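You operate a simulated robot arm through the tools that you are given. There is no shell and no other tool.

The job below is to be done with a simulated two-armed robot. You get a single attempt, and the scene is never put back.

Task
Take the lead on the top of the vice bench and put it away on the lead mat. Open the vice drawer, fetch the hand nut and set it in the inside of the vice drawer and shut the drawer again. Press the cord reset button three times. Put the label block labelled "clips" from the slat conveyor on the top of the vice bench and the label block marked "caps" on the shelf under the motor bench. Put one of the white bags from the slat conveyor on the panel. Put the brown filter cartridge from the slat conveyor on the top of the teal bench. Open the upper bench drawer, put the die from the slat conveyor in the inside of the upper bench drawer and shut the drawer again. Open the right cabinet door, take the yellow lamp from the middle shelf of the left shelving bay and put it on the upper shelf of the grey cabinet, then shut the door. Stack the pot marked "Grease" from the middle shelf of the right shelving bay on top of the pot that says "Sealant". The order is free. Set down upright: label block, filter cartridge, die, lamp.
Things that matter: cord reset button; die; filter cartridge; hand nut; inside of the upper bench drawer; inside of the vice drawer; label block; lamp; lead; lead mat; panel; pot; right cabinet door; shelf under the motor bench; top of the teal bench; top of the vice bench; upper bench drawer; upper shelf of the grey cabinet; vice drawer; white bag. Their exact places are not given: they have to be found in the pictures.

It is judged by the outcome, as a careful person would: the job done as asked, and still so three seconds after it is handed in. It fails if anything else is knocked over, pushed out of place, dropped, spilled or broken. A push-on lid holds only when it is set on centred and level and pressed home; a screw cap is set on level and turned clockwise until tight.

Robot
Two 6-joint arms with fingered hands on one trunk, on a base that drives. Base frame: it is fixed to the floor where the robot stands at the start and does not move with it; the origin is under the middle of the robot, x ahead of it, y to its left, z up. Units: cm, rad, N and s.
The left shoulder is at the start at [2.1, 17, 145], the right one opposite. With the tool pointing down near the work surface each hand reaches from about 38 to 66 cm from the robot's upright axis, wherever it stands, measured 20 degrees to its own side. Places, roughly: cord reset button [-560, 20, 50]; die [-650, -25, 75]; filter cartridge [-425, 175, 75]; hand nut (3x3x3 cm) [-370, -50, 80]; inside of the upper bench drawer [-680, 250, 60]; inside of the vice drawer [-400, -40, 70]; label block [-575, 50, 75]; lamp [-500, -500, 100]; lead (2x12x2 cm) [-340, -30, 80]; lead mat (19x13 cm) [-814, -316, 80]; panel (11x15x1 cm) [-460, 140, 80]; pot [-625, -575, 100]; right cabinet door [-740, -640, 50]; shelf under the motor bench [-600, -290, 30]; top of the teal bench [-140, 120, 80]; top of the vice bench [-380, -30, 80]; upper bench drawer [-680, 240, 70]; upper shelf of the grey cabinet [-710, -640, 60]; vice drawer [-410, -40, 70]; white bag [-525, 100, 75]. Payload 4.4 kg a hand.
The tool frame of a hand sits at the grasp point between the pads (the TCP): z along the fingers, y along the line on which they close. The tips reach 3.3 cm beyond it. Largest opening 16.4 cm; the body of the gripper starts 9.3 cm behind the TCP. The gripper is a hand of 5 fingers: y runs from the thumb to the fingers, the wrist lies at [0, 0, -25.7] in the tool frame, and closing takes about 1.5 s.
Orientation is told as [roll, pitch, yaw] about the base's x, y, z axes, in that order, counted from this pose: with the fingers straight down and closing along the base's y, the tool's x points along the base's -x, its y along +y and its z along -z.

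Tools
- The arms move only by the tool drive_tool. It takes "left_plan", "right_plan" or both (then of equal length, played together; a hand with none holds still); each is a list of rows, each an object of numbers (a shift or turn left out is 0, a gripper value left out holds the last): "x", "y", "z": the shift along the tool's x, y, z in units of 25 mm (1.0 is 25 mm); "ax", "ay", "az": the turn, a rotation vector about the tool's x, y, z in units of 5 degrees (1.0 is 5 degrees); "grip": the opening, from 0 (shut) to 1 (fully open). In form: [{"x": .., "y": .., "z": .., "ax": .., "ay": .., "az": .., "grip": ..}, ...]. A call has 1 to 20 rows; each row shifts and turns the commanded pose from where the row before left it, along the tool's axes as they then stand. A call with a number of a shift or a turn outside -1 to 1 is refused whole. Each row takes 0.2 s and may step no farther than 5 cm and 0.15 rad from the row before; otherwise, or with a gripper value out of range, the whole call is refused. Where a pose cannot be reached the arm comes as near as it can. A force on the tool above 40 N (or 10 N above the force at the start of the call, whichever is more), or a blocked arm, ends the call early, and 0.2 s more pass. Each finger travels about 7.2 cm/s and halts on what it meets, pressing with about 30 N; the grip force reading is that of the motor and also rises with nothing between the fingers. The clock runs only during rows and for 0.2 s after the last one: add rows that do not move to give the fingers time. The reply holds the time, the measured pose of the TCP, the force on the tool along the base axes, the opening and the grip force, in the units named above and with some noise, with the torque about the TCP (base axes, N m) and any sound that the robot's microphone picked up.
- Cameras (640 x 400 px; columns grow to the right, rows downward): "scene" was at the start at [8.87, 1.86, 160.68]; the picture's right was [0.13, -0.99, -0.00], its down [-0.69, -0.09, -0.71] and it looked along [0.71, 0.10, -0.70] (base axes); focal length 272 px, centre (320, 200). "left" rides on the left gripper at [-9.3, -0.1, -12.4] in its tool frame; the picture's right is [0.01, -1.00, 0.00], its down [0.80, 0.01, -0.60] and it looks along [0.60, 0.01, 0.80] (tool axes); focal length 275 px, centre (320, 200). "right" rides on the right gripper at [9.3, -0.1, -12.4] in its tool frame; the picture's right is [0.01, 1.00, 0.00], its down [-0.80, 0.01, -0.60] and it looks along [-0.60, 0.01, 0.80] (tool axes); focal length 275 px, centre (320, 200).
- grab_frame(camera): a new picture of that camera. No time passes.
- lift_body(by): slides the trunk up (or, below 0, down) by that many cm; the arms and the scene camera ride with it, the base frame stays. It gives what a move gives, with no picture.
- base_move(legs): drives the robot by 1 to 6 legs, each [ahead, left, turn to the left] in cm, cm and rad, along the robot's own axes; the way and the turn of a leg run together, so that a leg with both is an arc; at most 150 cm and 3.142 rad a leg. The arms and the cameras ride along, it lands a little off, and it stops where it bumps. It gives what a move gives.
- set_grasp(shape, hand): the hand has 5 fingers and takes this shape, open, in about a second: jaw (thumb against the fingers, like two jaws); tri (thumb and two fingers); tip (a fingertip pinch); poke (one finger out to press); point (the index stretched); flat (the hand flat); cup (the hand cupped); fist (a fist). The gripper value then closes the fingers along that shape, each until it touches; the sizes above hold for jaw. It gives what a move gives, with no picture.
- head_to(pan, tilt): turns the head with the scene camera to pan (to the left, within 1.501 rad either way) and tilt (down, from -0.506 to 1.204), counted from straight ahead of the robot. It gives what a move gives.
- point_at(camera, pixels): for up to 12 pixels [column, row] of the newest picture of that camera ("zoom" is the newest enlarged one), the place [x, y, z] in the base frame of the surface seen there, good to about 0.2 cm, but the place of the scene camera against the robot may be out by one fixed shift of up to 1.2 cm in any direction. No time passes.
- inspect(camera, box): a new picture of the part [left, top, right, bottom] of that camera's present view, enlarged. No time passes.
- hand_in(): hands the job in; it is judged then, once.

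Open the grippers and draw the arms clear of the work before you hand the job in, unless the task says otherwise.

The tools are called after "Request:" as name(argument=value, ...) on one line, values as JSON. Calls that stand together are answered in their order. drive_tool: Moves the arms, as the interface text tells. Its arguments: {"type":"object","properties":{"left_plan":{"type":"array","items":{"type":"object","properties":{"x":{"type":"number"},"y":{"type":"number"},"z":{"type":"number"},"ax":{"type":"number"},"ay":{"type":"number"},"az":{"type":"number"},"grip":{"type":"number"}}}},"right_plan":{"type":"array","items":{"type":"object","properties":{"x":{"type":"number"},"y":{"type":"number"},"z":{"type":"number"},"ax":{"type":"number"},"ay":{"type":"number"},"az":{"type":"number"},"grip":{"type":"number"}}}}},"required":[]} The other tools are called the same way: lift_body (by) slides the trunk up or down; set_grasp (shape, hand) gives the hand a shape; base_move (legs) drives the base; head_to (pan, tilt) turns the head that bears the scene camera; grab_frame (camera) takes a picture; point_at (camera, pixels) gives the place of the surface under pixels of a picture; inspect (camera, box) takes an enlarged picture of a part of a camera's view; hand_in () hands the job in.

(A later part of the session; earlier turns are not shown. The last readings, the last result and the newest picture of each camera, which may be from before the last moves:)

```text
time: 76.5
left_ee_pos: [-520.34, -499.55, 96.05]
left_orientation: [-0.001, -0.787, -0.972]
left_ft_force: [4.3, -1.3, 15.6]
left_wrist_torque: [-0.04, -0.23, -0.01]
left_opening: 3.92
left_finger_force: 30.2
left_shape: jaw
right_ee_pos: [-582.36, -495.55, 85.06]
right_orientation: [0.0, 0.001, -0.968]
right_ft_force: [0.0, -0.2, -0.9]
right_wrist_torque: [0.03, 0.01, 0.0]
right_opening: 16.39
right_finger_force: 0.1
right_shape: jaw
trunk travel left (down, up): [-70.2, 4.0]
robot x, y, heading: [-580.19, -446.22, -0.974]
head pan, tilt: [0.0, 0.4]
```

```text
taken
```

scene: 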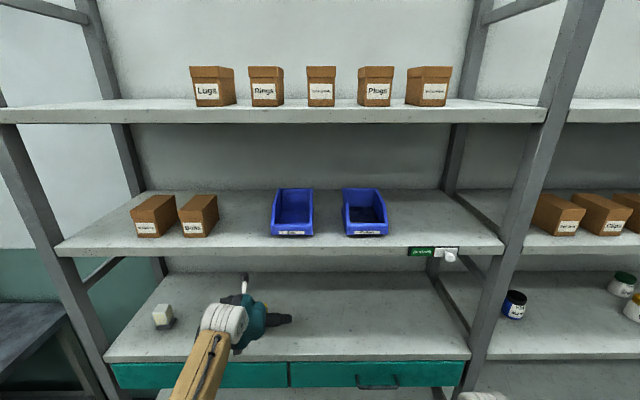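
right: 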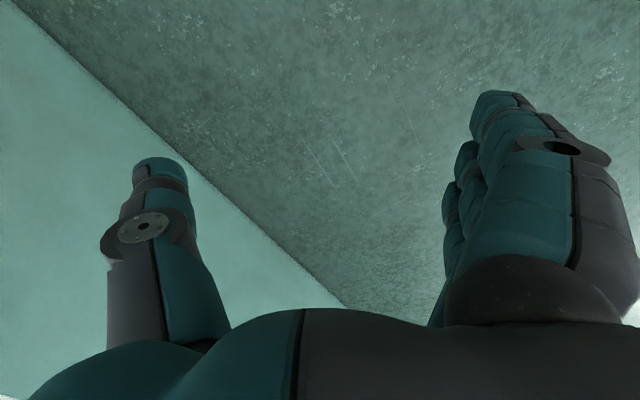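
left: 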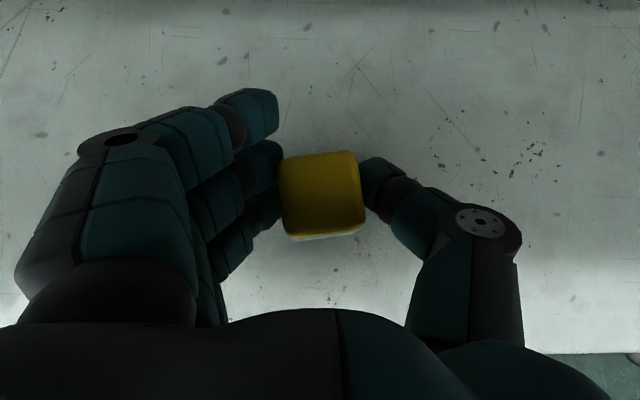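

The lamp is held (opening 3.9 cm). I lift it straight up ~7 cm.

Request:
drive_tool(left_plan=[{"x": -0.35, "z": -0.35}, {"x": -0.7, "z": -0.7}, {"x": -0.7, "z": -0.7}, {"x": -0.5, "z": -0.5}, {}])

Request:
grab_frame(camera="left")

Request:
grab_frame(camera="scene")

```text
time: 77.7
left_ee_pos: [-520.3, -499.79, 103.65]
left_orientation: [-0.001, -0.782, -0.971]
left_ft_force: [-0.2, 0.4, -1.8]
left_wrist_torque: [-0.02, 0.01, 0.0]
left_opening: 3.88
left_finger_force: 30.1
left_shape: jaw
right_ee_pos: [-582.22, -495.64, 85.15]
right_orientation: [0.002, -0.001, -0.968]
right_ft_force: [0.9, -0.6, -0.5]
right_wrist_torque: [0.04, -0.02, 0.0]
right_opening: 16.4
right_finger_force: 0.2
right_shape: jaw
trunk travel left (down, up): [-70.2, 4.0]
robot x, y, heading: [-580.36, -446.83, -0.973]
head pan, tilt: [0.0, 0.4]
```

```text
taken
```

left: 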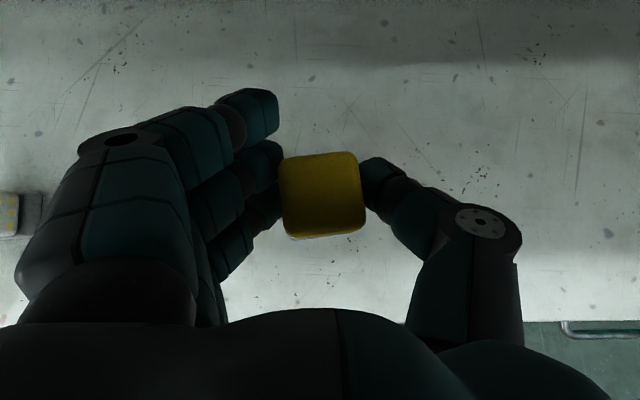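

```text
taken
```

scene: 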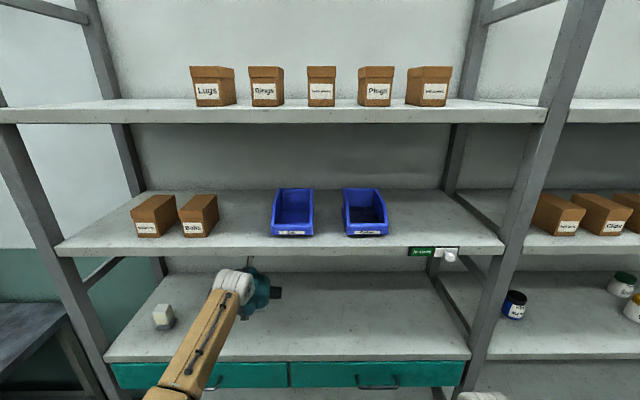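

Lamp held securely. I back away from the shelf and strafe right toward the cabinet.

Request:
base_move(legs=[[-45, 0, 0], [0, -100, 0], [0, -100, 0.01]])

Request:
head_to(pan=-0.2, tilt=0.5)

Request:
grab_frame(camera="scene")

```text
time: 90.0
left_ee_pos: [-710.46, -575.22, 103.67]
left_orientation: [0.002, -0.783, -0.965]
left_ft_force: [0.1, 0.1, -0.9]
left_wrist_torque: [-0.01, 0.01, 0.03]
left_opening: 3.9
left_finger_force: 29.8
left_shape: jaw
right_ee_pos: [-772.47, -571.43, 85.05]
right_orientation: [0.001, 0.0, -0.961]
right_ft_force: [-0.7, 0.0, 0.0]
right_wrist_torque: [0.04, 0.0, 0.0]
right_opening: 16.39
right_finger_force: 0.1
right_shape: jaw
trunk travel left (down, up): [-70.2, 4.0]
robot x, y, heading: [-771.06, -522.77, -0.961]
head pan, tilt: [0.0, 0.4]
```

```text
time: 90.7
left_ee_pos: [-710.33, -575.15, 103.74]
left_orientation: [0.0, -0.786, -0.964]
left_ft_force: [0.3, -0.3, -0.9]
left_wrist_torque: [0.01, -0.01, -0.01]
left_opening: 3.88
left_finger_force: 30.3
left_shape: jaw
right_ee_pos: [-772.32, -571.58, 85.2]
right_orientation: [0.0, 0.0, -0.963]
right_ft_force: [0.4, 0.4, 0.4]
right_wrist_torque: [-0.01, -0.01, 0.03]
right_opening: 16.39
right_finger_force: 0.0
right_shape: jaw
trunk travel left (down, up): [-70.2, 4.0]
robot x, y, heading: [-770.96, -522.55, -0.958]
head pan, tilt: [-0.201, 0.499]
```

```text
taken
```

scene: 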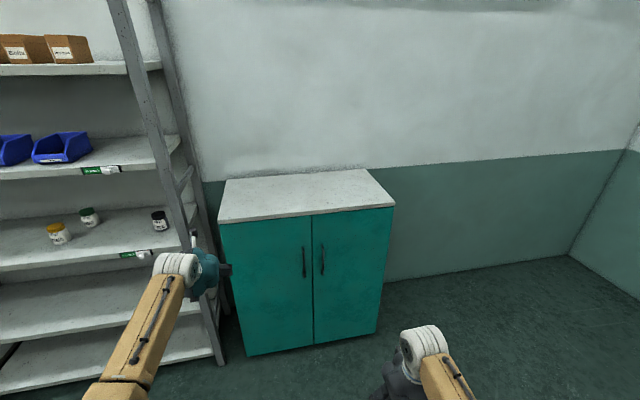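

The cabinet is in view: handles at (304,262) and (323,258), right door between columns 313 and 390. I measure it.

Request:
point_at(camera="scene", pixels=[[222, 222], [313, 217], [392, 207], [323, 245], [323, 260], [322, 272], [304, 260], [313, 342], [378, 330], [350, 250], [330, 260], [316, 215]])

Request:
inspect(camera="scene", box=[280, 200, 400, 290])

```text
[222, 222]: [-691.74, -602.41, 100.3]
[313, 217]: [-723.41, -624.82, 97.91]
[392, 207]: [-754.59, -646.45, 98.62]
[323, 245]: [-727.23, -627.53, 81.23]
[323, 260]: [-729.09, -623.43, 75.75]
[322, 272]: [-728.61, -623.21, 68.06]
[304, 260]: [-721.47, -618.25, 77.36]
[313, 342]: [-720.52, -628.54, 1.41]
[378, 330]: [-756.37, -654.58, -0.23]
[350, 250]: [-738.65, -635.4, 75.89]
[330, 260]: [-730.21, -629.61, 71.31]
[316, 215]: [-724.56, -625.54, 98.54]
```

```text
4.44 times, centred on (340, 245) of scene
```

zoom: 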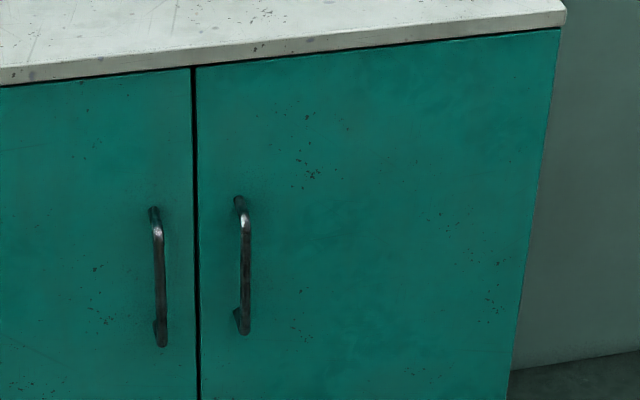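

Right door: handle bar at about u-line (-728.9,-623.3), z 67-80, standing 4.5 cm off the door; hinge at right end. I lower the trunk 35 cm so both hands work at cabinet height, and draw the lamp hand back a bit.

Request:
lift_body(by=-35)

Request:
drive_tool(left_plan=[{"x": 0.7, "z": -0.7}, {"x": 0.7, "z": -0.7}, {"x": 0.7, "z": -0.7}])

```text
time: 94.1
left_ee_pos: [-710.46, -575.17, 68.84]
left_orientation: [0.0, -0.784, -0.964]
left_ft_force: [-1.3, 1.2, -1.1]
left_wrist_torque: [-0.01, 0.0, 0.0]
left_opening: 3.91
left_finger_force: 30.5
left_shape: jaw
right_ee_pos: [-772.44, -571.53, 50.14]
right_orientation: [-0.001, 0.0, -0.962]
right_ft_force: [-0.2, 0.2, 0.3]
right_wrist_torque: [0.01, -0.01, -0.02]
right_opening: 16.4
right_finger_force: 0.0
right_shape: jaw
trunk travel left (down, up): [-35.2, 39.0]
robot x, y, heading: [-771.02, -522.58, -0.96]
head pan, tilt: [-0.201, 0.499]
```

```text
time: 94.9
left_ee_pos: [-714.65, -568.96, 68.75]
left_orientation: [0.002, -0.783, -0.966]
left_ft_force: [-0.4, 0.2, -1.6]
left_wrist_torque: [0.02, -0.01, -0.02]
left_opening: 3.93
left_finger_force: 29.4
left_shape: jaw
right_ee_pos: [-772.44, -571.43, 50.15]
right_orientation: [0.0, 0.001, -0.961]
right_ft_force: [-0.2, -0.2, 0.2]
right_wrist_torque: [-0.01, 0.0, -0.03]
right_opening: 16.37
right_finger_force: 0.0
right_shape: jaw
trunk travel left (down, up): [-35.2, 39.0]
robot x, y, heading: [-771.06, -522.42, -0.968]
head pan, tilt: [-0.201, 0.499]
```

Now I pitch the right hand forward to 70° from vertical and raise it to handle height, half closing it to fit between the two handles.

Request:
drive_tool(right_plan=[{"x": -0.8, "y": 0.178, "z": -0.14, "ay": -0.778}, {"x": -0.81, "y": 0.178, "z": -0.13, "ay": -0.778}, {"x": -0.82, "y": 0.178, "z": -0.12, "ay": -0.778}, {"x": -0.83, "y": 0.178, "z": -0.11, "ay": -0.778}, {"x": -0.835, "y": 0.178, "z": -0.1, "ay": -0.778}, {"x": -0.84, "y": 0.178, "z": -0.09, "ay": -0.778}, {"x": -0.845, "y": 0.178, "z": -0.08, "ay": -0.778}, {"x": -0.85, "y": 0.178, "z": -0.065, "ay": -0.778}, {"x": -0.86, "y": 0.178, "z": -0.054, "ay": -0.778}, {"x": -0.86, "y": 0.178, "z": -0.045, "ay": -0.778}, {"x": -0.865, "y": 0.178, "z": -0.03, "ay": -0.778}, {"x": -0.865, "y": 0.178, "z": -0.02, "ay": -0.778}, {"x": -0.867, "y": 0.178, "z": -0.01, "ay": -0.778}, {"x": -0.867, "y": 0.178, "z": 0.0, "ay": -0.778, "grip": 0.45}, {"x": -0.867, "y": 0.178, "z": 0.01, "ay": -0.778, "grip": 0.45}, {"x": -0.865, "y": 0.178, "z": 0.02, "ay": -0.778}, {"x": -0.863, "y": 0.178, "z": 0.035, "ay": -0.778}, {"x": -0.862, "y": 0.178, "z": 0.05, "ay": -0.778}, {}, {}])

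Request:
grab_frame(camera="scene")

Request:
grab_frame(camera="right")

```text
time: 99.1
left_ee_pos: [-714.57, -568.99, 68.71]
left_orientation: [-0.002, -0.785, -0.963]
left_ft_force: [0.6, 0.6, -1.0]
left_wrist_torque: [0.0, -0.02, 0.02]
left_opening: 3.87
left_finger_force: 29.9
left_shape: jaw
right_ee_pos: [-748.92, -591.05, 72.11]
right_orientation: [0.001, -1.222, -0.962]
right_ft_force: [-0.2, -0.1, -0.3]
right_wrist_torque: [-0.02, -0.03, -0.04]
right_opening: 7.48
right_finger_force: 0.1
right_shape: jaw
trunk travel left (down, up): [-35.2, 39.0]
robot x, y, heading: [-770.83, -522.31, -0.961]
head pan, tilt: [-0.201, 0.499]
```

```text
taken
```

scene: 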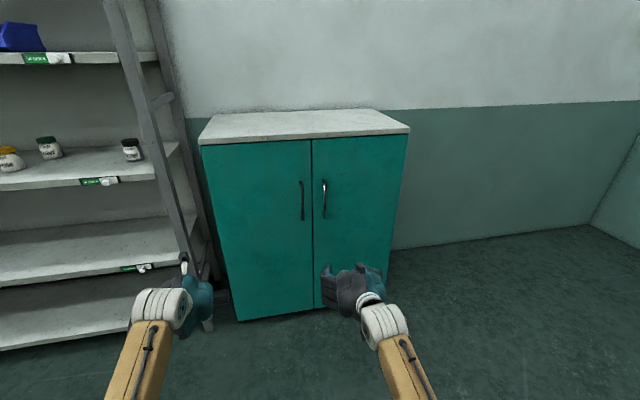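

```text
taken
```

right: 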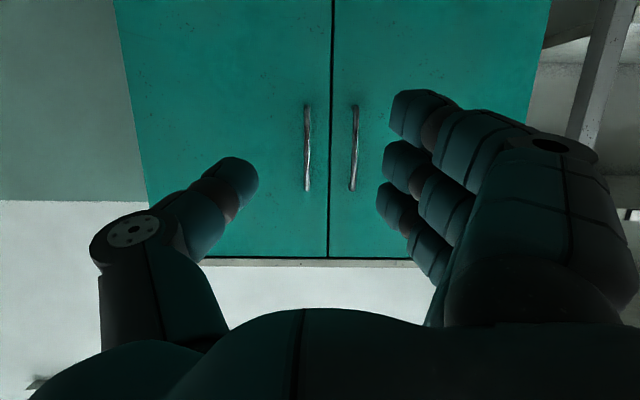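

The right camera (upside-down view) shows the right door's handle at (307,148). I measure it with that camera.

Request:
point_at(camera="right", pixels=[[307, 108], [307, 120], [307, 148], [307, 170], [307, 186], [280, 150], [354, 148], [332, 148], [130, 100], [250, 258]])

```text
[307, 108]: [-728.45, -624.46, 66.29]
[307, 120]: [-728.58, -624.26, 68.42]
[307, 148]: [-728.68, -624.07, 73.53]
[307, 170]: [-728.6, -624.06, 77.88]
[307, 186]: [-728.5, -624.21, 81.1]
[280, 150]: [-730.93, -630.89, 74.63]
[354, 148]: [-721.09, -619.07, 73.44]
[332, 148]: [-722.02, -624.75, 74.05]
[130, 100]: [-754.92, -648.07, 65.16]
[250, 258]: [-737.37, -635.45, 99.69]
```

Bar is 38.7 cm ahead of the right TCP and 2.3 cm to the right. I move the base 20 cm ahead first.

Request:
base_move(legs=[[20, 0, 0]])

Request:
grab_frame(camera="right")

```text
time: 100.7
left_ee_pos: [-703.34, -585.62, 68.62]
left_orientation: [-0.001, -0.782, -0.966]
left_ft_force: [0.2, -0.2, -1.0]
left_wrist_torque: [-0.03, -0.01, -0.01]
left_opening: 3.88
left_finger_force: 30.1
left_shape: jaw
right_ee_pos: [-737.55, -607.56, 72.09]
right_orientation: [-0.003, -1.22, -0.963]
right_ft_force: [-1.0, 0.8, -0.2]
right_wrist_torque: [-0.05, 0.02, 0.0]
right_opening: 7.46
right_finger_force: 0.1
right_shape: jaw
trunk travel left (down, up): [-35.2, 39.0]
robot x, y, heading: [-759.2, -539.3, -0.966]
head pan, tilt: [-0.201, 0.499]
```

```text
taken
```

right: 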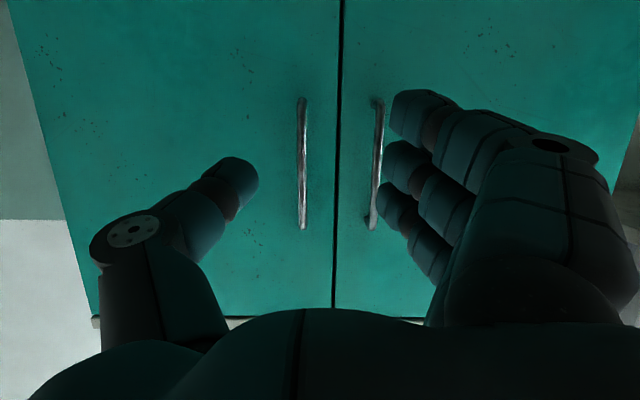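

The fingers will pass between the two handles. I move 2 cm right and 18 cm ahead so the bar sits between thumb and fingers.

Request:
drive_tool(right_plan=[{"y": -0.41}, {"y": -0.41, "x": -0.35, "z": 0.83}, {"x": -0.35, "z": 0.83}, {"x": -0.35, "z": 0.83}, {"x": -0.35, "z": 0.83}, {"x": -0.35, "z": 0.83}, {"x": -0.35, "z": 0.83}, {"x": -0.35, "z": 0.83}, {"x": -0.35, "z": 0.83}, {}])

Request:
grab_frame(camera="right")

```text
time: 102.9
left_ee_pos: [-703.29, -585.44, 68.79]
left_orientation: [-0.001, -0.785, -0.964]
left_ft_force: [0.8, 0.0, -1.3]
left_wrist_torque: [0.03, 0.02, 0.0]
left_opening: 3.91
left_finger_force: 30.7
left_shape: jaw
right_ee_pos: [-728.97, -623.59, 73.14]
right_orientation: [0.0, -1.221, -0.963]
right_ft_force: [-0.1, -0.7, -0.1]
right_wrist_torque: [0.02, 0.03, 0.0]
right_opening: 7.48
right_finger_force: 0.0
right_shape: jaw
trunk travel left (down, up): [-35.2, 39.0]
robot x, y, heading: [-759.6, -539.11, -0.96]
head pan, tilt: [-0.201, 0.499]
```

```text
taken
```

right: 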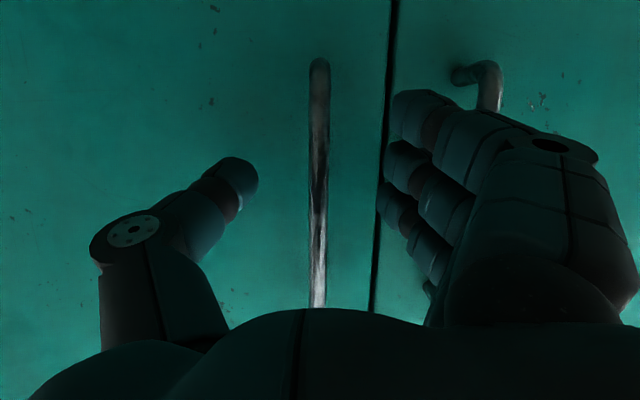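

The bar at (318,190) lies between thumb and fingers. I close the right hand on it.

Request:
drive_tool(right_plan=[{"grip": 0.0}, {"grip": 0.0}, {"grip": 0.0}, {"grip": 0.0}, {"grip": 0.0}, {"grip": 0.0}])

Request:
grab_frame(camera="right")

```text
time: 104.3
left_ee_pos: [-703.29, -585.54, 68.66]
left_orientation: [0.0, -0.785, -0.966]
left_ft_force: [-0.3, -0.1, -1.6]
left_wrist_torque: [0.01, 0.0, 0.0]
left_opening: 3.92
left_finger_force: 30.1
left_shape: jaw
right_ee_pos: [-728.78, -623.48, 73.08]
right_orientation: [0.001, -1.221, -0.965]
right_ft_force: [5.8, 4.2, -0.6]
right_wrist_torque: [0.31, -0.58, 0.23]
right_opening: 0.38
right_finger_force: 30.2
right_shape: jaw
trunk travel left (down, up): [-35.2, 39.0]
robot x, y, heading: [-759.8, -539.16, -0.964]
head pan, tilt: [-0.201, 0.499]
```

```text
taken
```

right: 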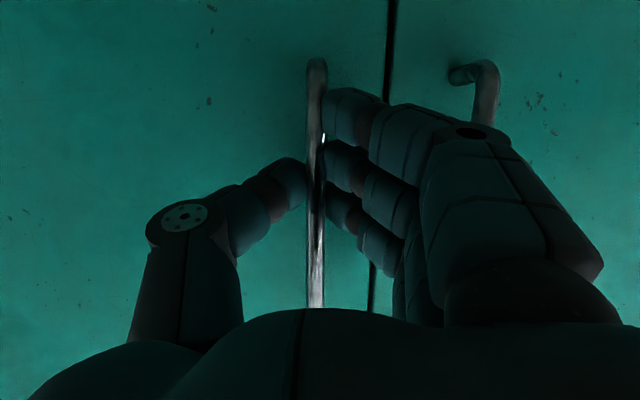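

The bar is gripped. I pull the door along its arc, turning the hand with it, first 4 rows as a test.

Request:
drive_tool(right_plan=[{"x": 0.282, "y": -0.11, "z": -0.774, "ax": -0.658, "az": -0.239}, {"x": 0.282, "y": -0.11, "z": -0.774, "ax": -0.658, "az": -0.239}, {"x": 0.282, "y": -0.11, "z": -0.774, "ax": -0.658, "az": -0.239}, {"x": 0.282, "y": -0.11, "z": -0.774, "ax": -0.658, "az": -0.239}])

Request:
grab_frame(camera="scene")

```text
time: 105.3
left_ee_pos: [-703.45, -585.65, 68.71]
left_orientation: [0.001, -0.783, -0.967]
left_ft_force: [0.1, 0.7, -1.4]
left_wrist_torque: [-0.01, 0.0, -0.04]
left_opening: 3.87
left_finger_force: 30.3
left_shape: jaw
right_ee_pos: [-735.34, -618.05, 73.14]
right_orientation: [-0.001, -1.219, -0.718]
right_ft_force: [-3.2, -3.2, -0.9]
right_wrist_torque: [0.39, -0.42, -0.09]
right_opening: 0.33
right_finger_force: 30.5
right_shape: jaw
trunk travel left (down, up): [-35.2, 39.0]
robot x, y, heading: [-759.81, -538.98, -0.962]
head pan, tilt: [-0.201, 0.499]
```

```text
taken
```

scene: 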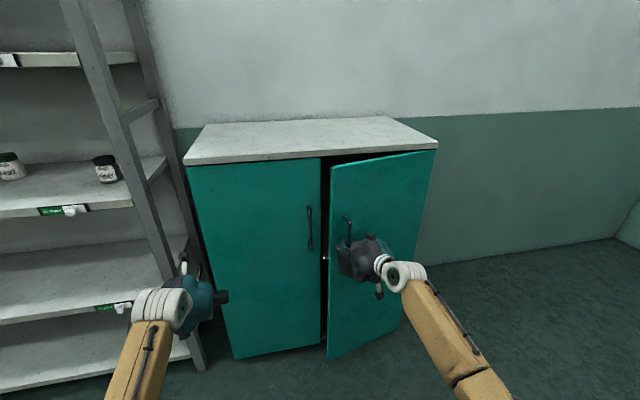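

The door swings with the hand. I carry on the same arc for 8 more rows (about 28° more).

Request:
drive_tool(right_plan=[{"x": 0.282, "y": -0.11, "z": -0.774, "ax": -0.658, "az": -0.239}, {"x": 0.282, "y": -0.11, "z": -0.774, "ax": -0.658, "az": -0.239}, {"x": 0.282, "y": -0.11, "z": -0.774, "ax": -0.658, "az": -0.239}, {"x": 0.282, "y": -0.11, "z": -0.774, "ax": -0.658, "az": -0.239}, {"x": 0.282, "y": -0.11, "z": -0.774, "ax": -0.658, "az": -0.239}, {"x": 0.282, "y": -0.11, "z": -0.774, "ax": -0.658, "az": -0.239}, {"x": 0.282, "y": -0.11, "z": -0.774, "ax": -0.658, "az": -0.239}, {"x": 0.282, "y": -0.11, "z": -0.774, "ax": -0.658, "az": -0.239}])

Request:
grab_frame(camera="scene")

```text
time: 107.1
left_ee_pos: [-703.36, -585.69, 68.76]
left_orientation: [0.003, -0.783, -0.967]
left_ft_force: [0.3, -1.0, -1.4]
left_wrist_torque: [-0.01, -0.01, -0.03]
left_opening: 3.9
left_finger_force: 30.1
left_shape: jaw
right_ee_pos: [-750.6, -612.12, 73.02]
right_orientation: [0.005, -1.222, -0.235]
right_ft_force: [-2.9, -16.9, 2.6]
right_wrist_torque: [0.25, -0.12, -0.31]
right_opening: 0.39
right_finger_force: 30.2
right_shape: jaw
trunk travel left (down, up): [-35.2, 39.0]
robot x, y, heading: [-759.61, -538.97, -0.961]
head pan, tilt: [-0.201, 0.499]
```

```text
taken
```

scene: 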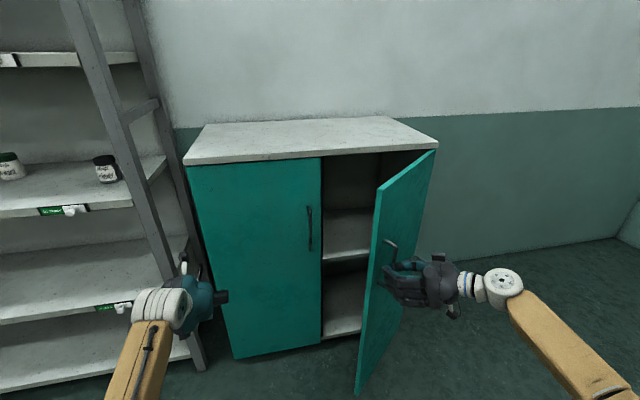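

The door is ~42° open and the grip starts to bind (17 N). I release the bar and back off along the tool axis.

Request:
drive_tool(right_plan=[{"grip": 0.45}, {"grip": 0.5}, {"grip": 0.5}, {"grip": 0.5}, {"z": -1, "grip": 0.5}, {"z": -1}, {"z": -1}, {"z": -0.8}, {}])

Request:
grab_frame(camera="scene")

```text
time: 109.1
left_ee_pos: [-703.4, -585.47, 68.82]
left_orientation: [-0.001, -0.783, -0.965]
left_ft_force: [0.4, -0.5, -1.1]
left_wrist_torque: [0.02, 0.01, 0.02]
left_opening: 3.88
left_finger_force: 30.2
left_shape: jaw
right_ee_pos: [-759.15, -610.02, 76.45]
right_orientation: [0.003, -1.222, -0.235]
right_ft_force: [0.0, 0.0, 0.6]
right_wrist_torque: [-0.01, -0.01, 0.01]
right_opening: 8.11
right_finger_force: 0.1
right_shape: jaw
trunk travel left (down, up): [-35.2, 39.0]
robot x, y, heading: [-759.29, -538.9, -0.969]
head pan, tilt: [-0.201, 0.499]
```

```text
taken
```

scene: 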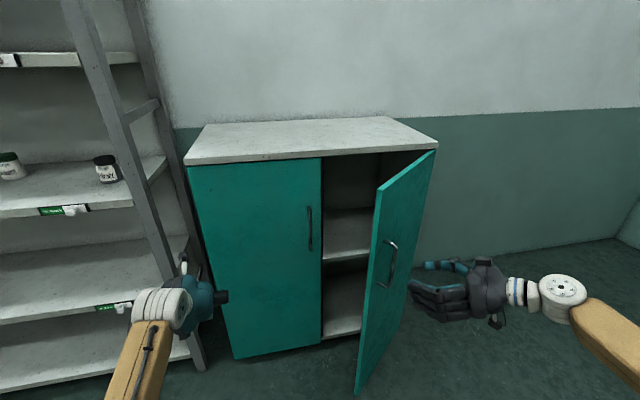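

I back the base 20 cm and turn the right hand straight again.

Request:
base_move(legs=[[-20, 0, 0]])

Request:
drive_tool(right_plan=[{"ax": 0.658, "az": 0.239}, {"ax": 0.658, "az": 0.239}, {"ax": 0.658, "az": 0.239}, {"ax": 0.658, "az": 0.239, "grip": 0.15}, {"ax": 0.658, "az": 0.239}, {"ax": 0.658, "az": 0.239}, {"ax": 0.658, "az": 0.239}, {"ax": 0.658, "az": 0.239}, {"ax": 0.658, "az": 0.239}, {"ax": 0.658, "az": 0.239}, {"ax": 0.658, "az": 0.239}, {"ax": 0.658, "az": 0.239}])

Request:
grab_frame(camera="scene")

```text
time: 110.7
left_ee_pos: [-714.68, -569.17, 68.76]
left_orientation: [0.0, -0.784, -0.966]
left_ft_force: [-0.3, 0.0, -0.4]
left_wrist_torque: [0.03, 0.01, -0.03]
left_opening: 3.93
left_finger_force: 30.4
left_shape: jaw
right_ee_pos: [-770.66, -593.41, 76.43]
right_orientation: [0.004, -1.221, -0.234]
right_ft_force: [-0.1, 0.1, 0.7]
right_wrist_torque: [0.02, -0.02, -0.03]
right_opening: 8.09
right_finger_force: 0.1
right_shape: jaw
trunk travel left (down, up): [-35.2, 39.0]
robot x, y, heading: [-771.15, -522.55, -0.966]
head pan, tilt: [-0.201, 0.499]
```

```text
time: 113.3
left_ee_pos: [-714.71, -569.07, 68.72]
left_orientation: [0.0, -0.784, -0.967]
left_ft_force: [0.6, -0.6, -1.5]
left_wrist_torque: [-0.02, 0.03, 0.0]
left_opening: 3.92
left_finger_force: 30.3
left_shape: jaw
right_ee_pos: [-770.57, -593.56, 76.42]
right_orientation: [-0.002, -1.222, -0.963]
right_ft_force: [1.1, -1.3, -0.5]
right_wrist_torque: [0.03, 0.03, 0.01]
right_opening: 2.5
right_finger_force: 0.0
right_shape: jaw
trunk travel left (down, up): [-35.2, 39.0]
robot x, y, heading: [-771.11, -522.85, -0.968]
head pan, tilt: [-0.201, 0.499]
```

```text
taken
```

scene: 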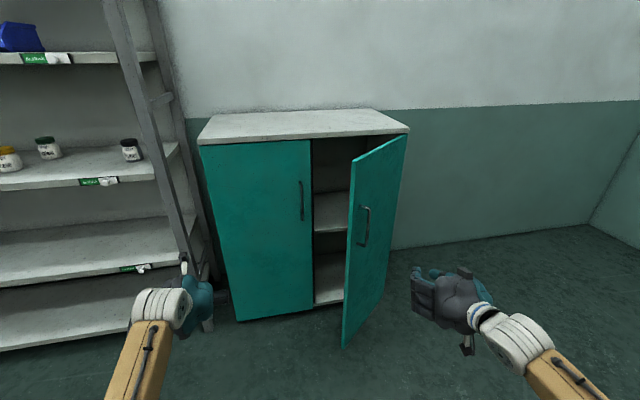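

I measure the open door edge and the inner shelf.

Request:
point_at(camera="scene", pixels=[[352, 170], [347, 250], [343, 340], [404, 140], [335, 195], [330, 228], [320, 230], [330, 290], [345, 205], [365, 225], [335, 170]])

Request:
inspect(camera="scene", box=[290, 110, 430, 310])

```text
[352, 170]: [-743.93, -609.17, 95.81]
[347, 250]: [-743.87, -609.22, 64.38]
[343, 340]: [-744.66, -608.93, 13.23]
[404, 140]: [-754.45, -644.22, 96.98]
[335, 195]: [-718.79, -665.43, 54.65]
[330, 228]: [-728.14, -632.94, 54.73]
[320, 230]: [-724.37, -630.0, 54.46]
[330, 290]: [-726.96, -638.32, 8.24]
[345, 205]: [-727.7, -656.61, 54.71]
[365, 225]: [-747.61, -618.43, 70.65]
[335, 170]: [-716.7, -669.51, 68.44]
```

```text
2.00 times, centred on (360, 210) of scene
```

zoom: 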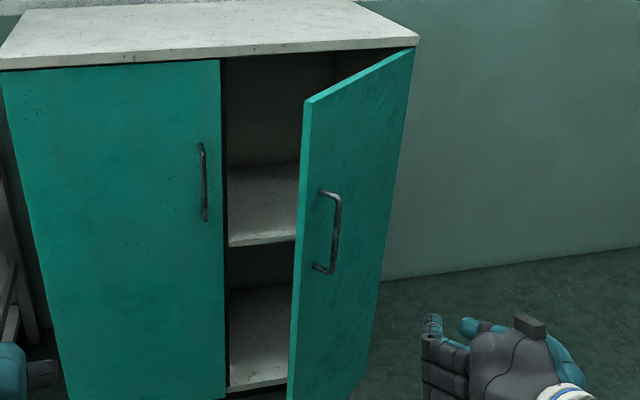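

Upper shelf is at z≈54.7, its front at w≈-104. I shift the right hand left past the door edge, then advance the base 15 cm.

Request:
drive_tool(right_plan=[{"y": 1}, {"y": 1}, {"y": 1}, {"y": 1}, {"y": 1}, {"y": 1}, {"y": 1}, {"y": 1}, {"y": 1}, {}])

Request:
base_move(legs=[[15, 0, 0]])

Request:
grab_frame(camera="scene")

Request:
grab_frame(camera="right")

```text
time: 115.5
left_ee_pos: [-714.78, -569.14, 68.72]
left_orientation: [0.0, -0.782, -0.968]
left_ft_force: [0.2, 0.8, -1.8]
left_wrist_torque: [0.03, 0.01, 0.05]
left_opening: 3.92
left_finger_force: 29.5
left_shape: jaw
right_ee_pos: [-755.17, -583.22, 76.11]
right_orientation: [-0.422, -1.199, -0.549]
right_ft_force: [0.3, 0.2, 0.1]
right_wrist_torque: [0.0, -0.04, 0.05]
right_opening: 2.52
right_finger_force: 0.1
right_shape: jaw
trunk travel left (down, up): [-35.2, 39.0]
robot x, y, heading: [-770.86, -522.73, -0.967]
head pan, tilt: [-0.201, 0.499]
stopped in row 10 (right hand): the arm was blocked; the commanded pose is now the measured one
```

```text
time: 116.9
left_ee_pos: [-706.25, -581.64, 68.75]
left_orientation: [-0.001, -0.782, -0.965]
left_ft_force: [0.9, 0.4, -1.5]
left_wrist_torque: [-0.04, -0.02, 0.02]
left_opening: 3.92
left_finger_force: 30.1
left_shape: jaw
right_ee_pos: [-746.62, -595.5, 76.16]
right_orientation: [-0.421, -1.195, -0.551]
right_ft_force: [-0.1, -0.1, 0.4]
right_wrist_torque: [-0.02, 0.02, 0.04]
right_opening: 2.49
right_finger_force: 0.2
right_shape: jaw
trunk travel left (down, up): [-35.2, 39.0]
robot x, y, heading: [-762.59, -535.03, -0.964]
head pan, tilt: [-0.201, 0.499]
```

```text
taken
```

scene: 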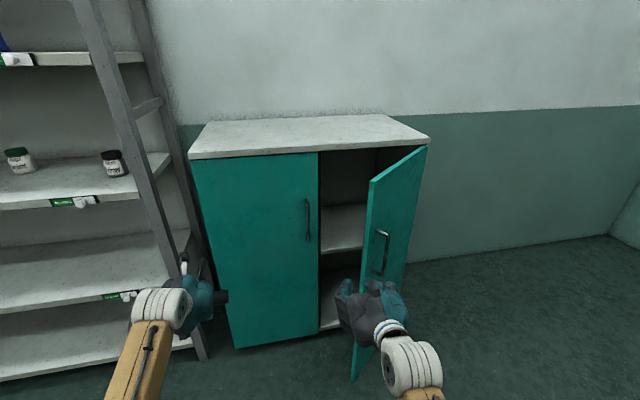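

```text
taken
```

right: 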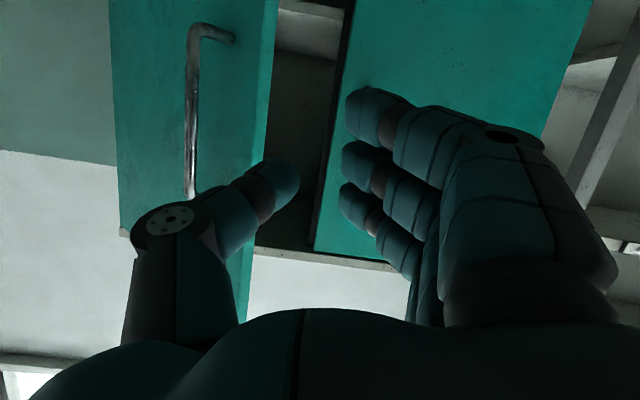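

The hand is still nearly straight (only small roll). It sits just left of the door edge; I shift 4 cm left and then go 23 cm ahead, inside the edge.

Request:
drive_tool(right_plan=[{"y": 0.8}, {"y": 0.8, "x": -0.15, "z": 0.4}, {"x": -0.3, "z": 0.87}, {"x": -0.3, "z": 0.87}, {"x": -0.3, "z": 0.87}, {"x": -0.3, "z": 0.87}, {"x": -0.3, "z": 0.87}, {"x": -0.3, "z": 0.87}, {"x": -0.3, "z": 0.87}, {"x": -0.3, "z": 0.87}, {"x": -0.3, "z": 0.87}])

Request:
grab_frame(camera="right")

Request:
grab_frame(camera="scene")

```text
time: 117.6
left_ee_pos: [-706.23, -581.49, 68.79]
left_orientation: [-0.001, -0.782, -0.966]
left_ft_force: [0.1, -0.3, -1.0]
left_wrist_torque: [-0.03, 0.0, -0.02]
left_opening: 3.92
left_finger_force: 30.3
left_shape: jaw
right_ee_pos: [-746.63, -596.38, 73.46]
right_orientation: [-0.677, -1.102, -0.308]
right_ft_force: [1.2, -0.1, 0.1]
right_wrist_torque: [0.04, 0.02, 0.0]
right_opening: 2.51
right_finger_force: 0.0
right_shape: jaw
trunk travel left (down, up): [-35.2, 39.0]
robot x, y, heading: [-762.46, -535.39, -0.966]
head pan, tilt: [-0.201, 0.499]
stopped in row 3 (right hand): the arm was blocked; the commanded pose is now the measured one
```

```text
taken
```

right: 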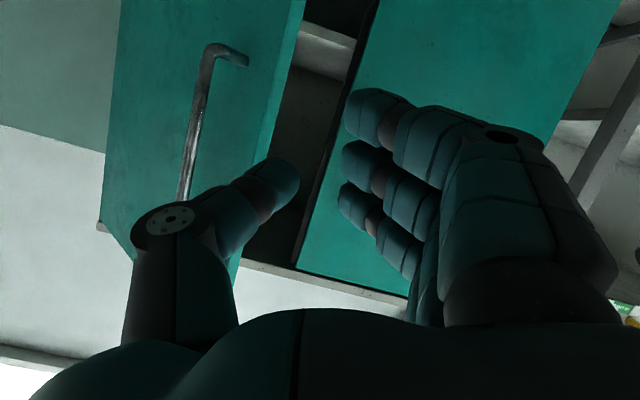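

```text
taken
```

scene: 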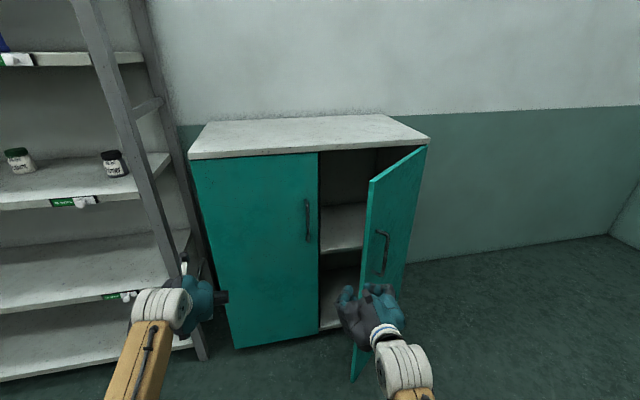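

Force is nil, so it is the arm's own limit when the hand is close and to the left. I strafe the base left instead and let the arm reach further right.

Request:
base_move(legs=[[-8, 18, 0]])

Request:
drive_tool(right_plan=[{"y": -0.8, "az": 0.5}, {"y": -0.8, "az": 0.5}, {"y": -0.8, "az": 0.5}, {"y": -0.8, "az": 0.5}, {"y": -0.8, "az": 0.5}, {"y": -0.8, "az": 0.5}, {"y": -0.8, "ax": -0.5}, {"ax": -0.3}, {}])

Request:
grab_frame(camera="scene")

```text
time: 119.2
left_ee_pos: [-696.03, -564.72, 68.71]
left_orientation: [0.0, -0.782, -0.964]
left_ft_force: [0.3, -0.5, -0.6]
left_wrist_torque: [-0.02, 0.05, -0.01]
left_opening: 3.92
left_finger_force: 29.5
left_shape: jaw
right_ee_pos: [-736.46, -579.62, 73.39]
right_orientation: [-0.68, -1.102, -0.305]
right_ft_force: [-0.5, 0.0, 0.7]
right_wrist_torque: [-0.01, -0.01, 0.0]
right_opening: 2.48
right_finger_force: 0.0
right_shape: jaw
trunk travel left (down, up): [-35.2, 39.0]
robot x, y, heading: [-752.32, -517.95, -0.962]
head pan, tilt: [-0.201, 0.499]
```

```text
time: 121.2
left_ee_pos: [-696.1, -564.7, 68.73]
left_orientation: [-0.001, -0.783, -0.965]
left_ft_force: [0.2, 0.2, -0.6]
left_wrist_torque: [0.01, 0.01, 0.02]
left_opening: 3.91
left_finger_force: 29.9
left_shape: jaw
right_ee_pos: [-748.0, -587.29, 75.7]
right_orientation: [-0.051, -1.209, -0.914]
right_ft_force: [-0.4, -1.0, 0.1]
right_wrist_torque: [-0.02, 0.0, -0.01]
right_opening: 2.48
right_finger_force: 0.1
right_shape: jaw
trunk travel left (down, up): [-35.2, 39.0]
robot x, y, heading: [-752.39, -518.08, -0.961]
head pan, tilt: [-0.201, 0.499]
```

```text
taken
```

scene: 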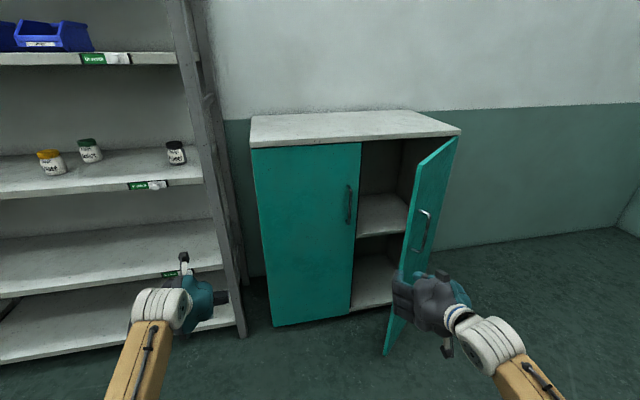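

The hand is straight again at u≈949, left of the door edge (u≈958.6). I go 30 cm ahead.

Request:
drive_tool(right_plan=[{"x": -0.316, "z": 0.868}, {"x": -0.316, "z": 0.868}, {"x": -0.316, "z": 0.868}, {"x": -0.316, "z": 0.868}, {"x": -0.316, "z": 0.868}, {"x": -0.316, "z": 0.868}, {"x": -0.316, "z": 0.868}, {"x": -0.316, "z": 0.868}, {"x": -0.316, "z": 0.868}, {"x": -0.316, "z": 0.868}, {"x": -0.316, "z": 0.868}, {"x": -0.316, "z": 0.868}, {"x": -0.316, "z": 0.868}])

Request:
grab_frame(camera="right")

Request:
grab_frame(camera="scene")

```text
time: 124.0
left_ee_pos: [-696.0, -564.55, 68.69]
left_orientation: [0.0, -0.783, -0.963]
left_ft_force: [-0.9, 0.3, -1.8]
left_wrist_torque: [0.0, 0.03, -0.02]
left_opening: 3.91
left_finger_force: 30.6
left_shape: jaw
right_ee_pos: [-730.7, -611.95, 75.25]
right_orientation: [-0.053, -1.207, -0.911]
right_ft_force: [-0.6, -0.1, -0.1]
right_wrist_torque: [-0.01, -0.04, -0.01]
right_opening: 2.5
right_finger_force: 0.0
right_shape: jaw
trunk travel left (down, up): [-35.2, 39.0]
robot x, y, heading: [-752.44, -518.64, -0.96]
head pan, tilt: [-0.201, 0.499]
```

```text
taken
```

right: 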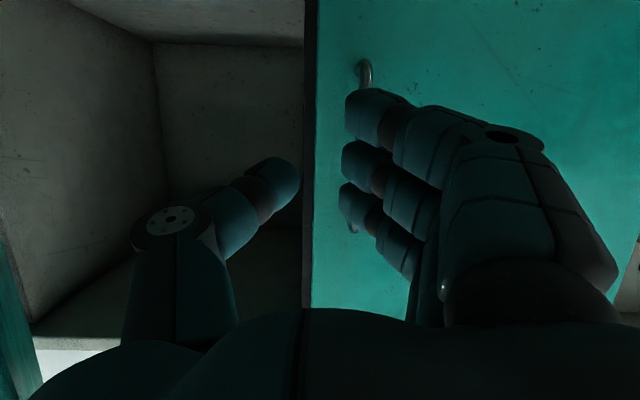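

```text
taken
```

scene: 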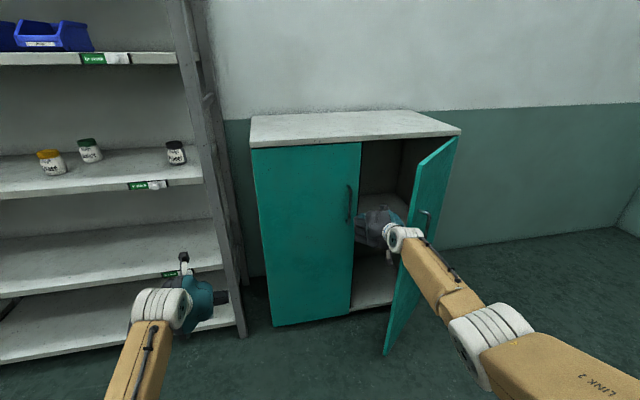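

The hand is inside the door edge. I sweep right with the arm to push the door from inside.

Request:
drive_tool(right_plan=[{"y": -1}, {"y": -1}, {"y": -1}, {"y": -1}, {"y": -1}, {"y": -1}, {"y": -1}, {"y": -1}])

Request:
grab_frame(camera="scene")

```text
time: 124.8
left_ee_pos: [-696.02, -564.57, 68.71]
left_orientation: [-0.003, -0.78, -0.964]
left_ft_force: [-0.6, -0.3, -1.8]
left_wrist_torque: [0.01, 0.05, 0.02]
left_opening: 3.92
left_finger_force: 29.7
left_shape: jaw
right_ee_pos: [-735.63, -615.39, 75.25]
right_orientation: [-0.025, -1.205, -0.926]
right_ft_force: [5.1, 15.7, 6.3]
right_wrist_torque: [-0.39, 0.58, -2.06]
right_opening: 2.5
right_finger_force: 0.0
right_shape: jaw
trunk travel left (down, up): [-35.2, 39.0]
robot x, y, heading: [-752.41, -518.28, -0.97]
head pan, tilt: [-0.201, 0.499]
stopped in row 4 (right hand): the force on the tool passed its limit at 61 N (the readings are from after the stop); the commanded pose is now the measured one
```

```text
taken
```

scene: 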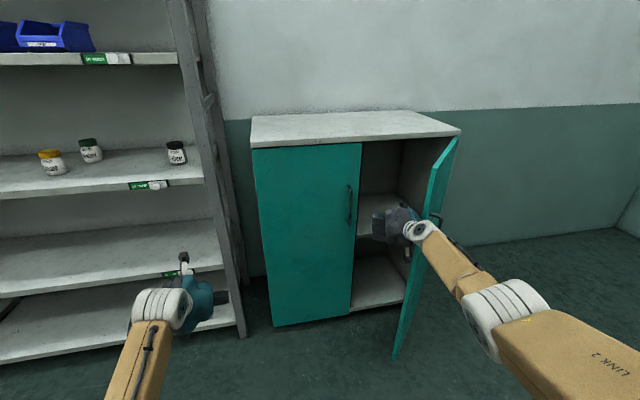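

The push was too fast (61 N peak) but the door moves. I push slower.

Request:
drive_tool(right_plan=[{"y": -0.35}, {"y": -0.35}, {"y": -0.35}, {"y": -0.35}, {"y": -0.35}, {"y": -0.35}, {"y": -0.35}, {"y": -0.35}, {"y": -0.35}, {"y": -0.35}, {"y": -0.35}, {"y": -0.35}, {"y": -0.35}, {"y": -0.35}, {"y": -0.35}, {"y": -0.35}, {"y": -0.35}, {"y": -0.35}])

Request:
grab_frame(camera="scene")

```text
time: 125.2
left_ee_pos: [-695.96, -564.41, 68.79]
left_orientation: [-0.004, -0.782, -0.961]
left_ft_force: [0.3, 0.6, -1.0]
left_wrist_torque: [-0.02, -0.01, -0.01]
left_opening: 3.92
left_finger_force: 29.9
left_shape: jaw
right_ee_pos: [-735.63, -615.33, 75.2]
right_orientation: [-0.01, -1.204, -0.931]
right_ft_force: [5.3, 21.0, 7.9]
right_wrist_torque: [-0.47, 1.06, -2.64]
right_opening: 2.47
right_finger_force: 0.0
right_shape: jaw
trunk travel left (down, up): [-35.2, 39.0]
robot x, y, heading: [-752.14, -518.09, -0.96]
head pan, tilt: [-0.201, 0.499]
stopped in row 1 (right hand): the force on the tool passed its limit at 46 N (the readings are from after the stop); the commanded pose is now the measured one
```

```text
taken
```

scene: 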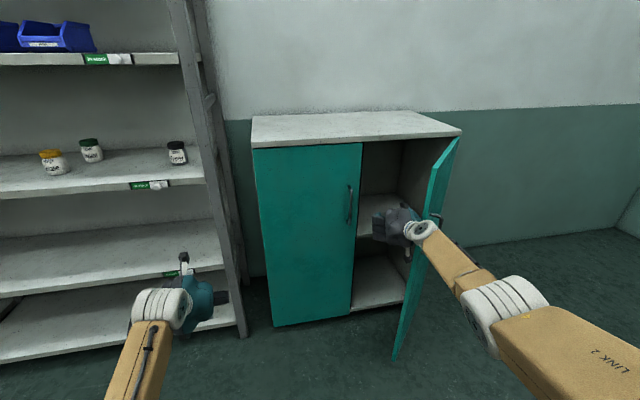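

The palm front jams against the door edge (force back toward me). I retract 7 cm so only the fingers reach behind the edge, then push right slowly while easing back.

Request:
drive_tool(right_plan=[{"y": 0.3, "z": -0.5, "x": 0.18}, {"z": -0.9, "x": 0.33}, {"z": -0.9, "x": 0.33}, {"z": -0.4, "x": 0.14}])

Request:
drive_tool(right_plan=[{"y": -0.3}, {"y": -0.3}, {"y": -0.3, "z": -0.15, "x": 0.055}, {"y": -0.3, "z": -0.15, "x": 0.055}, {"y": -0.3, "z": -0.15, "x": 0.055}, {"y": -0.3, "z": -0.15, "x": 0.055}, {"y": -0.3, "z": -0.15, "x": 0.055}, {"y": -0.3, "z": -0.15, "x": 0.055}, {"y": -0.3, "z": -0.15, "x": 0.055}, {"y": -0.3, "z": -0.15, "x": 0.055}, {"y": -0.3, "z": -0.15, "x": 0.055}, {"y": -0.3, "z": -0.15, "x": 0.055}])

Request:
grab_frame(camera="scene")

Request:
grab_frame(camera="right")

```text
time: 126.2
left_ee_pos: [-696.06, -564.55, 68.72]
left_orientation: [-0.001, -0.781, -0.962]
left_ft_force: [0.0, -0.1, -0.4]
left_wrist_torque: [-0.01, 0.03, 0.0]
left_opening: 3.92
left_finger_force: 29.9
left_shape: jaw
right_ee_pos: [-739.69, -609.38, 74.92]
right_orientation: [-0.011, -1.201, -0.936]
right_ft_force: [0.6, -0.7, 0.8]
right_wrist_torque: [0.0, 0.01, -0.03]
right_opening: 2.49
right_finger_force: 0.1
right_shape: jaw
trunk travel left (down, up): [-35.2, 39.0]
robot x, y, heading: [-752.39, -518.15, -0.961]
head pan, tilt: [-0.201, 0.499]
```

```text
time: 128.8
left_ee_pos: [-695.98, -564.49, 68.7]
left_orientation: [-0.001, -0.782, -0.963]
left_ft_force: [0.9, -0.5, -1.4]
left_wrist_torque: [-0.02, 0.0, 0.03]
left_opening: 3.9
left_finger_force: 29.8
left_shape: jaw
right_ee_pos: [-749.42, -611.35, 75.13]
right_orientation: [-0.01, -1.2, -0.937]
right_ft_force: [0.2, 0.0, 0.1]
right_wrist_torque: [0.04, 0.0, 0.02]
right_opening: 2.49
right_finger_force: 0.0
right_shape: jaw
trunk travel left (down, up): [-35.2, 39.0]
robot x, y, heading: [-752.33, -518.09, -0.959]
head pan, tilt: [-0.201, 0.499]
```

```text
taken
```

scene: 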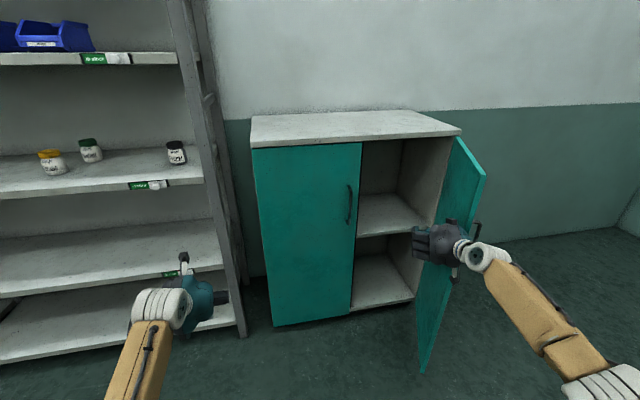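

```text
taken
```

right: 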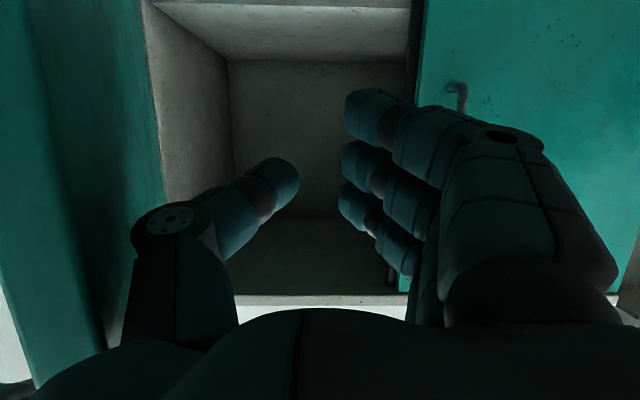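

The door swings well now (~78°). I continue the slow push.

Request:
drive_tool(right_plan=[{"y": -0.35}, {"y": -0.35}, {"y": -0.35}, {"y": -0.35}, {"y": -0.35}, {"y": -0.35}, {"y": -0.35}, {"y": -0.35}, {"y": -0.35}, {"y": -0.35}, {"y": -0.35}, {"y": -0.35}, {"y": -0.35}, {"y": -0.35}, {"y": -0.35}, {"y": -0.35}])

Request:
grab_frame(camera="scene")

```text
time: 132.2
left_ee_pos: [-696.04, -564.47, 68.71]
left_orientation: [0.001, -0.781, -0.963]
left_ft_force: [0.1, 0.9, -0.7]
left_wrist_torque: [0.0, 0.02, -0.01]
left_opening: 3.91
left_finger_force: 30.2
left_shape: jaw
right_ee_pos: [-760.78, -618.87, 75.55]
right_orientation: [-0.012, -1.201, -0.936]
right_ft_force: [-0.9, -0.4, 0.4]
right_wrist_torque: [-0.01, -0.02, -0.02]
right_opening: 2.45
right_finger_force: 0.0
right_shape: jaw
right hand out of reach, approached as far as the arm can: row 16
trunk travel left (down, up): [-35.2, 39.0]
robot x, y, heading: [-752.1, -518.04, -0.961]
head pan, tilt: [-0.201, 0.499]
```

```text
taken
```

scene: 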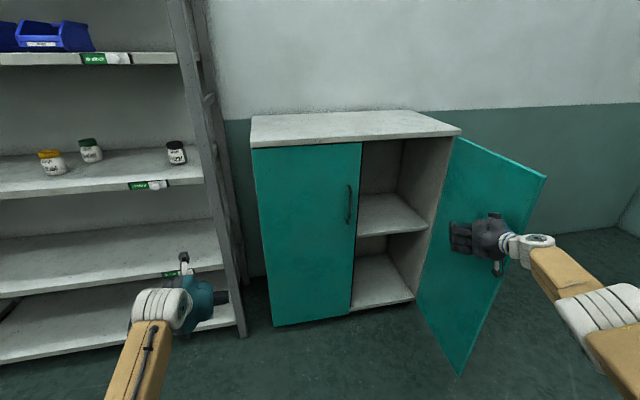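

The door is beyond 100°. To have room for both arms I'll open it further: I move the hand left, strafe the base right, and push on again.

Request:
drive_tool(right_plan=[{"y": 1}, {"y": 1}, {"y": 1}, {"y": 1}, {"y": 1}, {"y": 1}, {"y": 1}, {"y": 1}, {"y": 1}, {"y": 1}])

Request:
base_move(legs=[[0, -27, 0]])

Request:
grab_frame(camera="scene")

```text
time: 134.4
left_ee_pos: [-696.1, -564.55, 68.7]
left_orientation: [0.001, -0.783, -0.965]
left_ft_force: [-0.2, 0.2, -1.6]
left_wrist_torque: [0.02, 0.01, 0.03]
left_opening: 3.9
left_finger_force: 30.4
left_shape: jaw
right_ee_pos: [-740.37, -604.23, 75.42]
right_orientation: [-0.01, -1.202, -0.937]
right_ft_force: [-0.1, -0.1, -0.4]
right_wrist_torque: [0.04, 0.0, 0.01]
right_opening: 2.47
right_finger_force: 0.0
right_shape: jaw
trunk travel left (down, up): [-35.2, 39.0]
robot x, y, heading: [-752.52, -518.11, -0.959]
head pan, tilt: [-0.201, 0.499]
```

```text
time: 136.3
left_ee_pos: [-718.05, -580.02, 68.67]
left_orientation: [0.001, -0.781, -0.962]
left_ft_force: [0.2, 0.2, -1.0]
left_wrist_torque: [0.0, 0.0, -0.01]
left_opening: 3.92
left_finger_force: 29.7
left_shape: jaw
right_ee_pos: [-762.61, -619.8, 75.45]
right_orientation: [-0.011, -1.199, -0.936]
right_ft_force: [0.1, 0.3, 0.7]
right_wrist_torque: [0.01, 0.01, 0.01]
right_opening: 2.44
right_finger_force: 0.2
right_shape: jaw
trunk travel left (down, up): [-35.2, 39.0]
robot x, y, heading: [-774.41, -533.75, -0.958]
head pan, tilt: [-0.201, 0.499]
```

```text
taken
```

scene: 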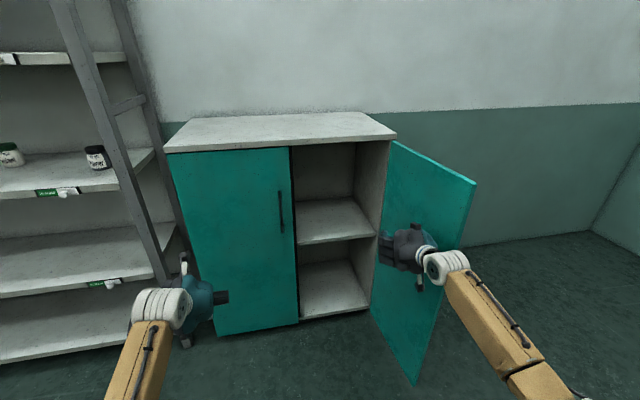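

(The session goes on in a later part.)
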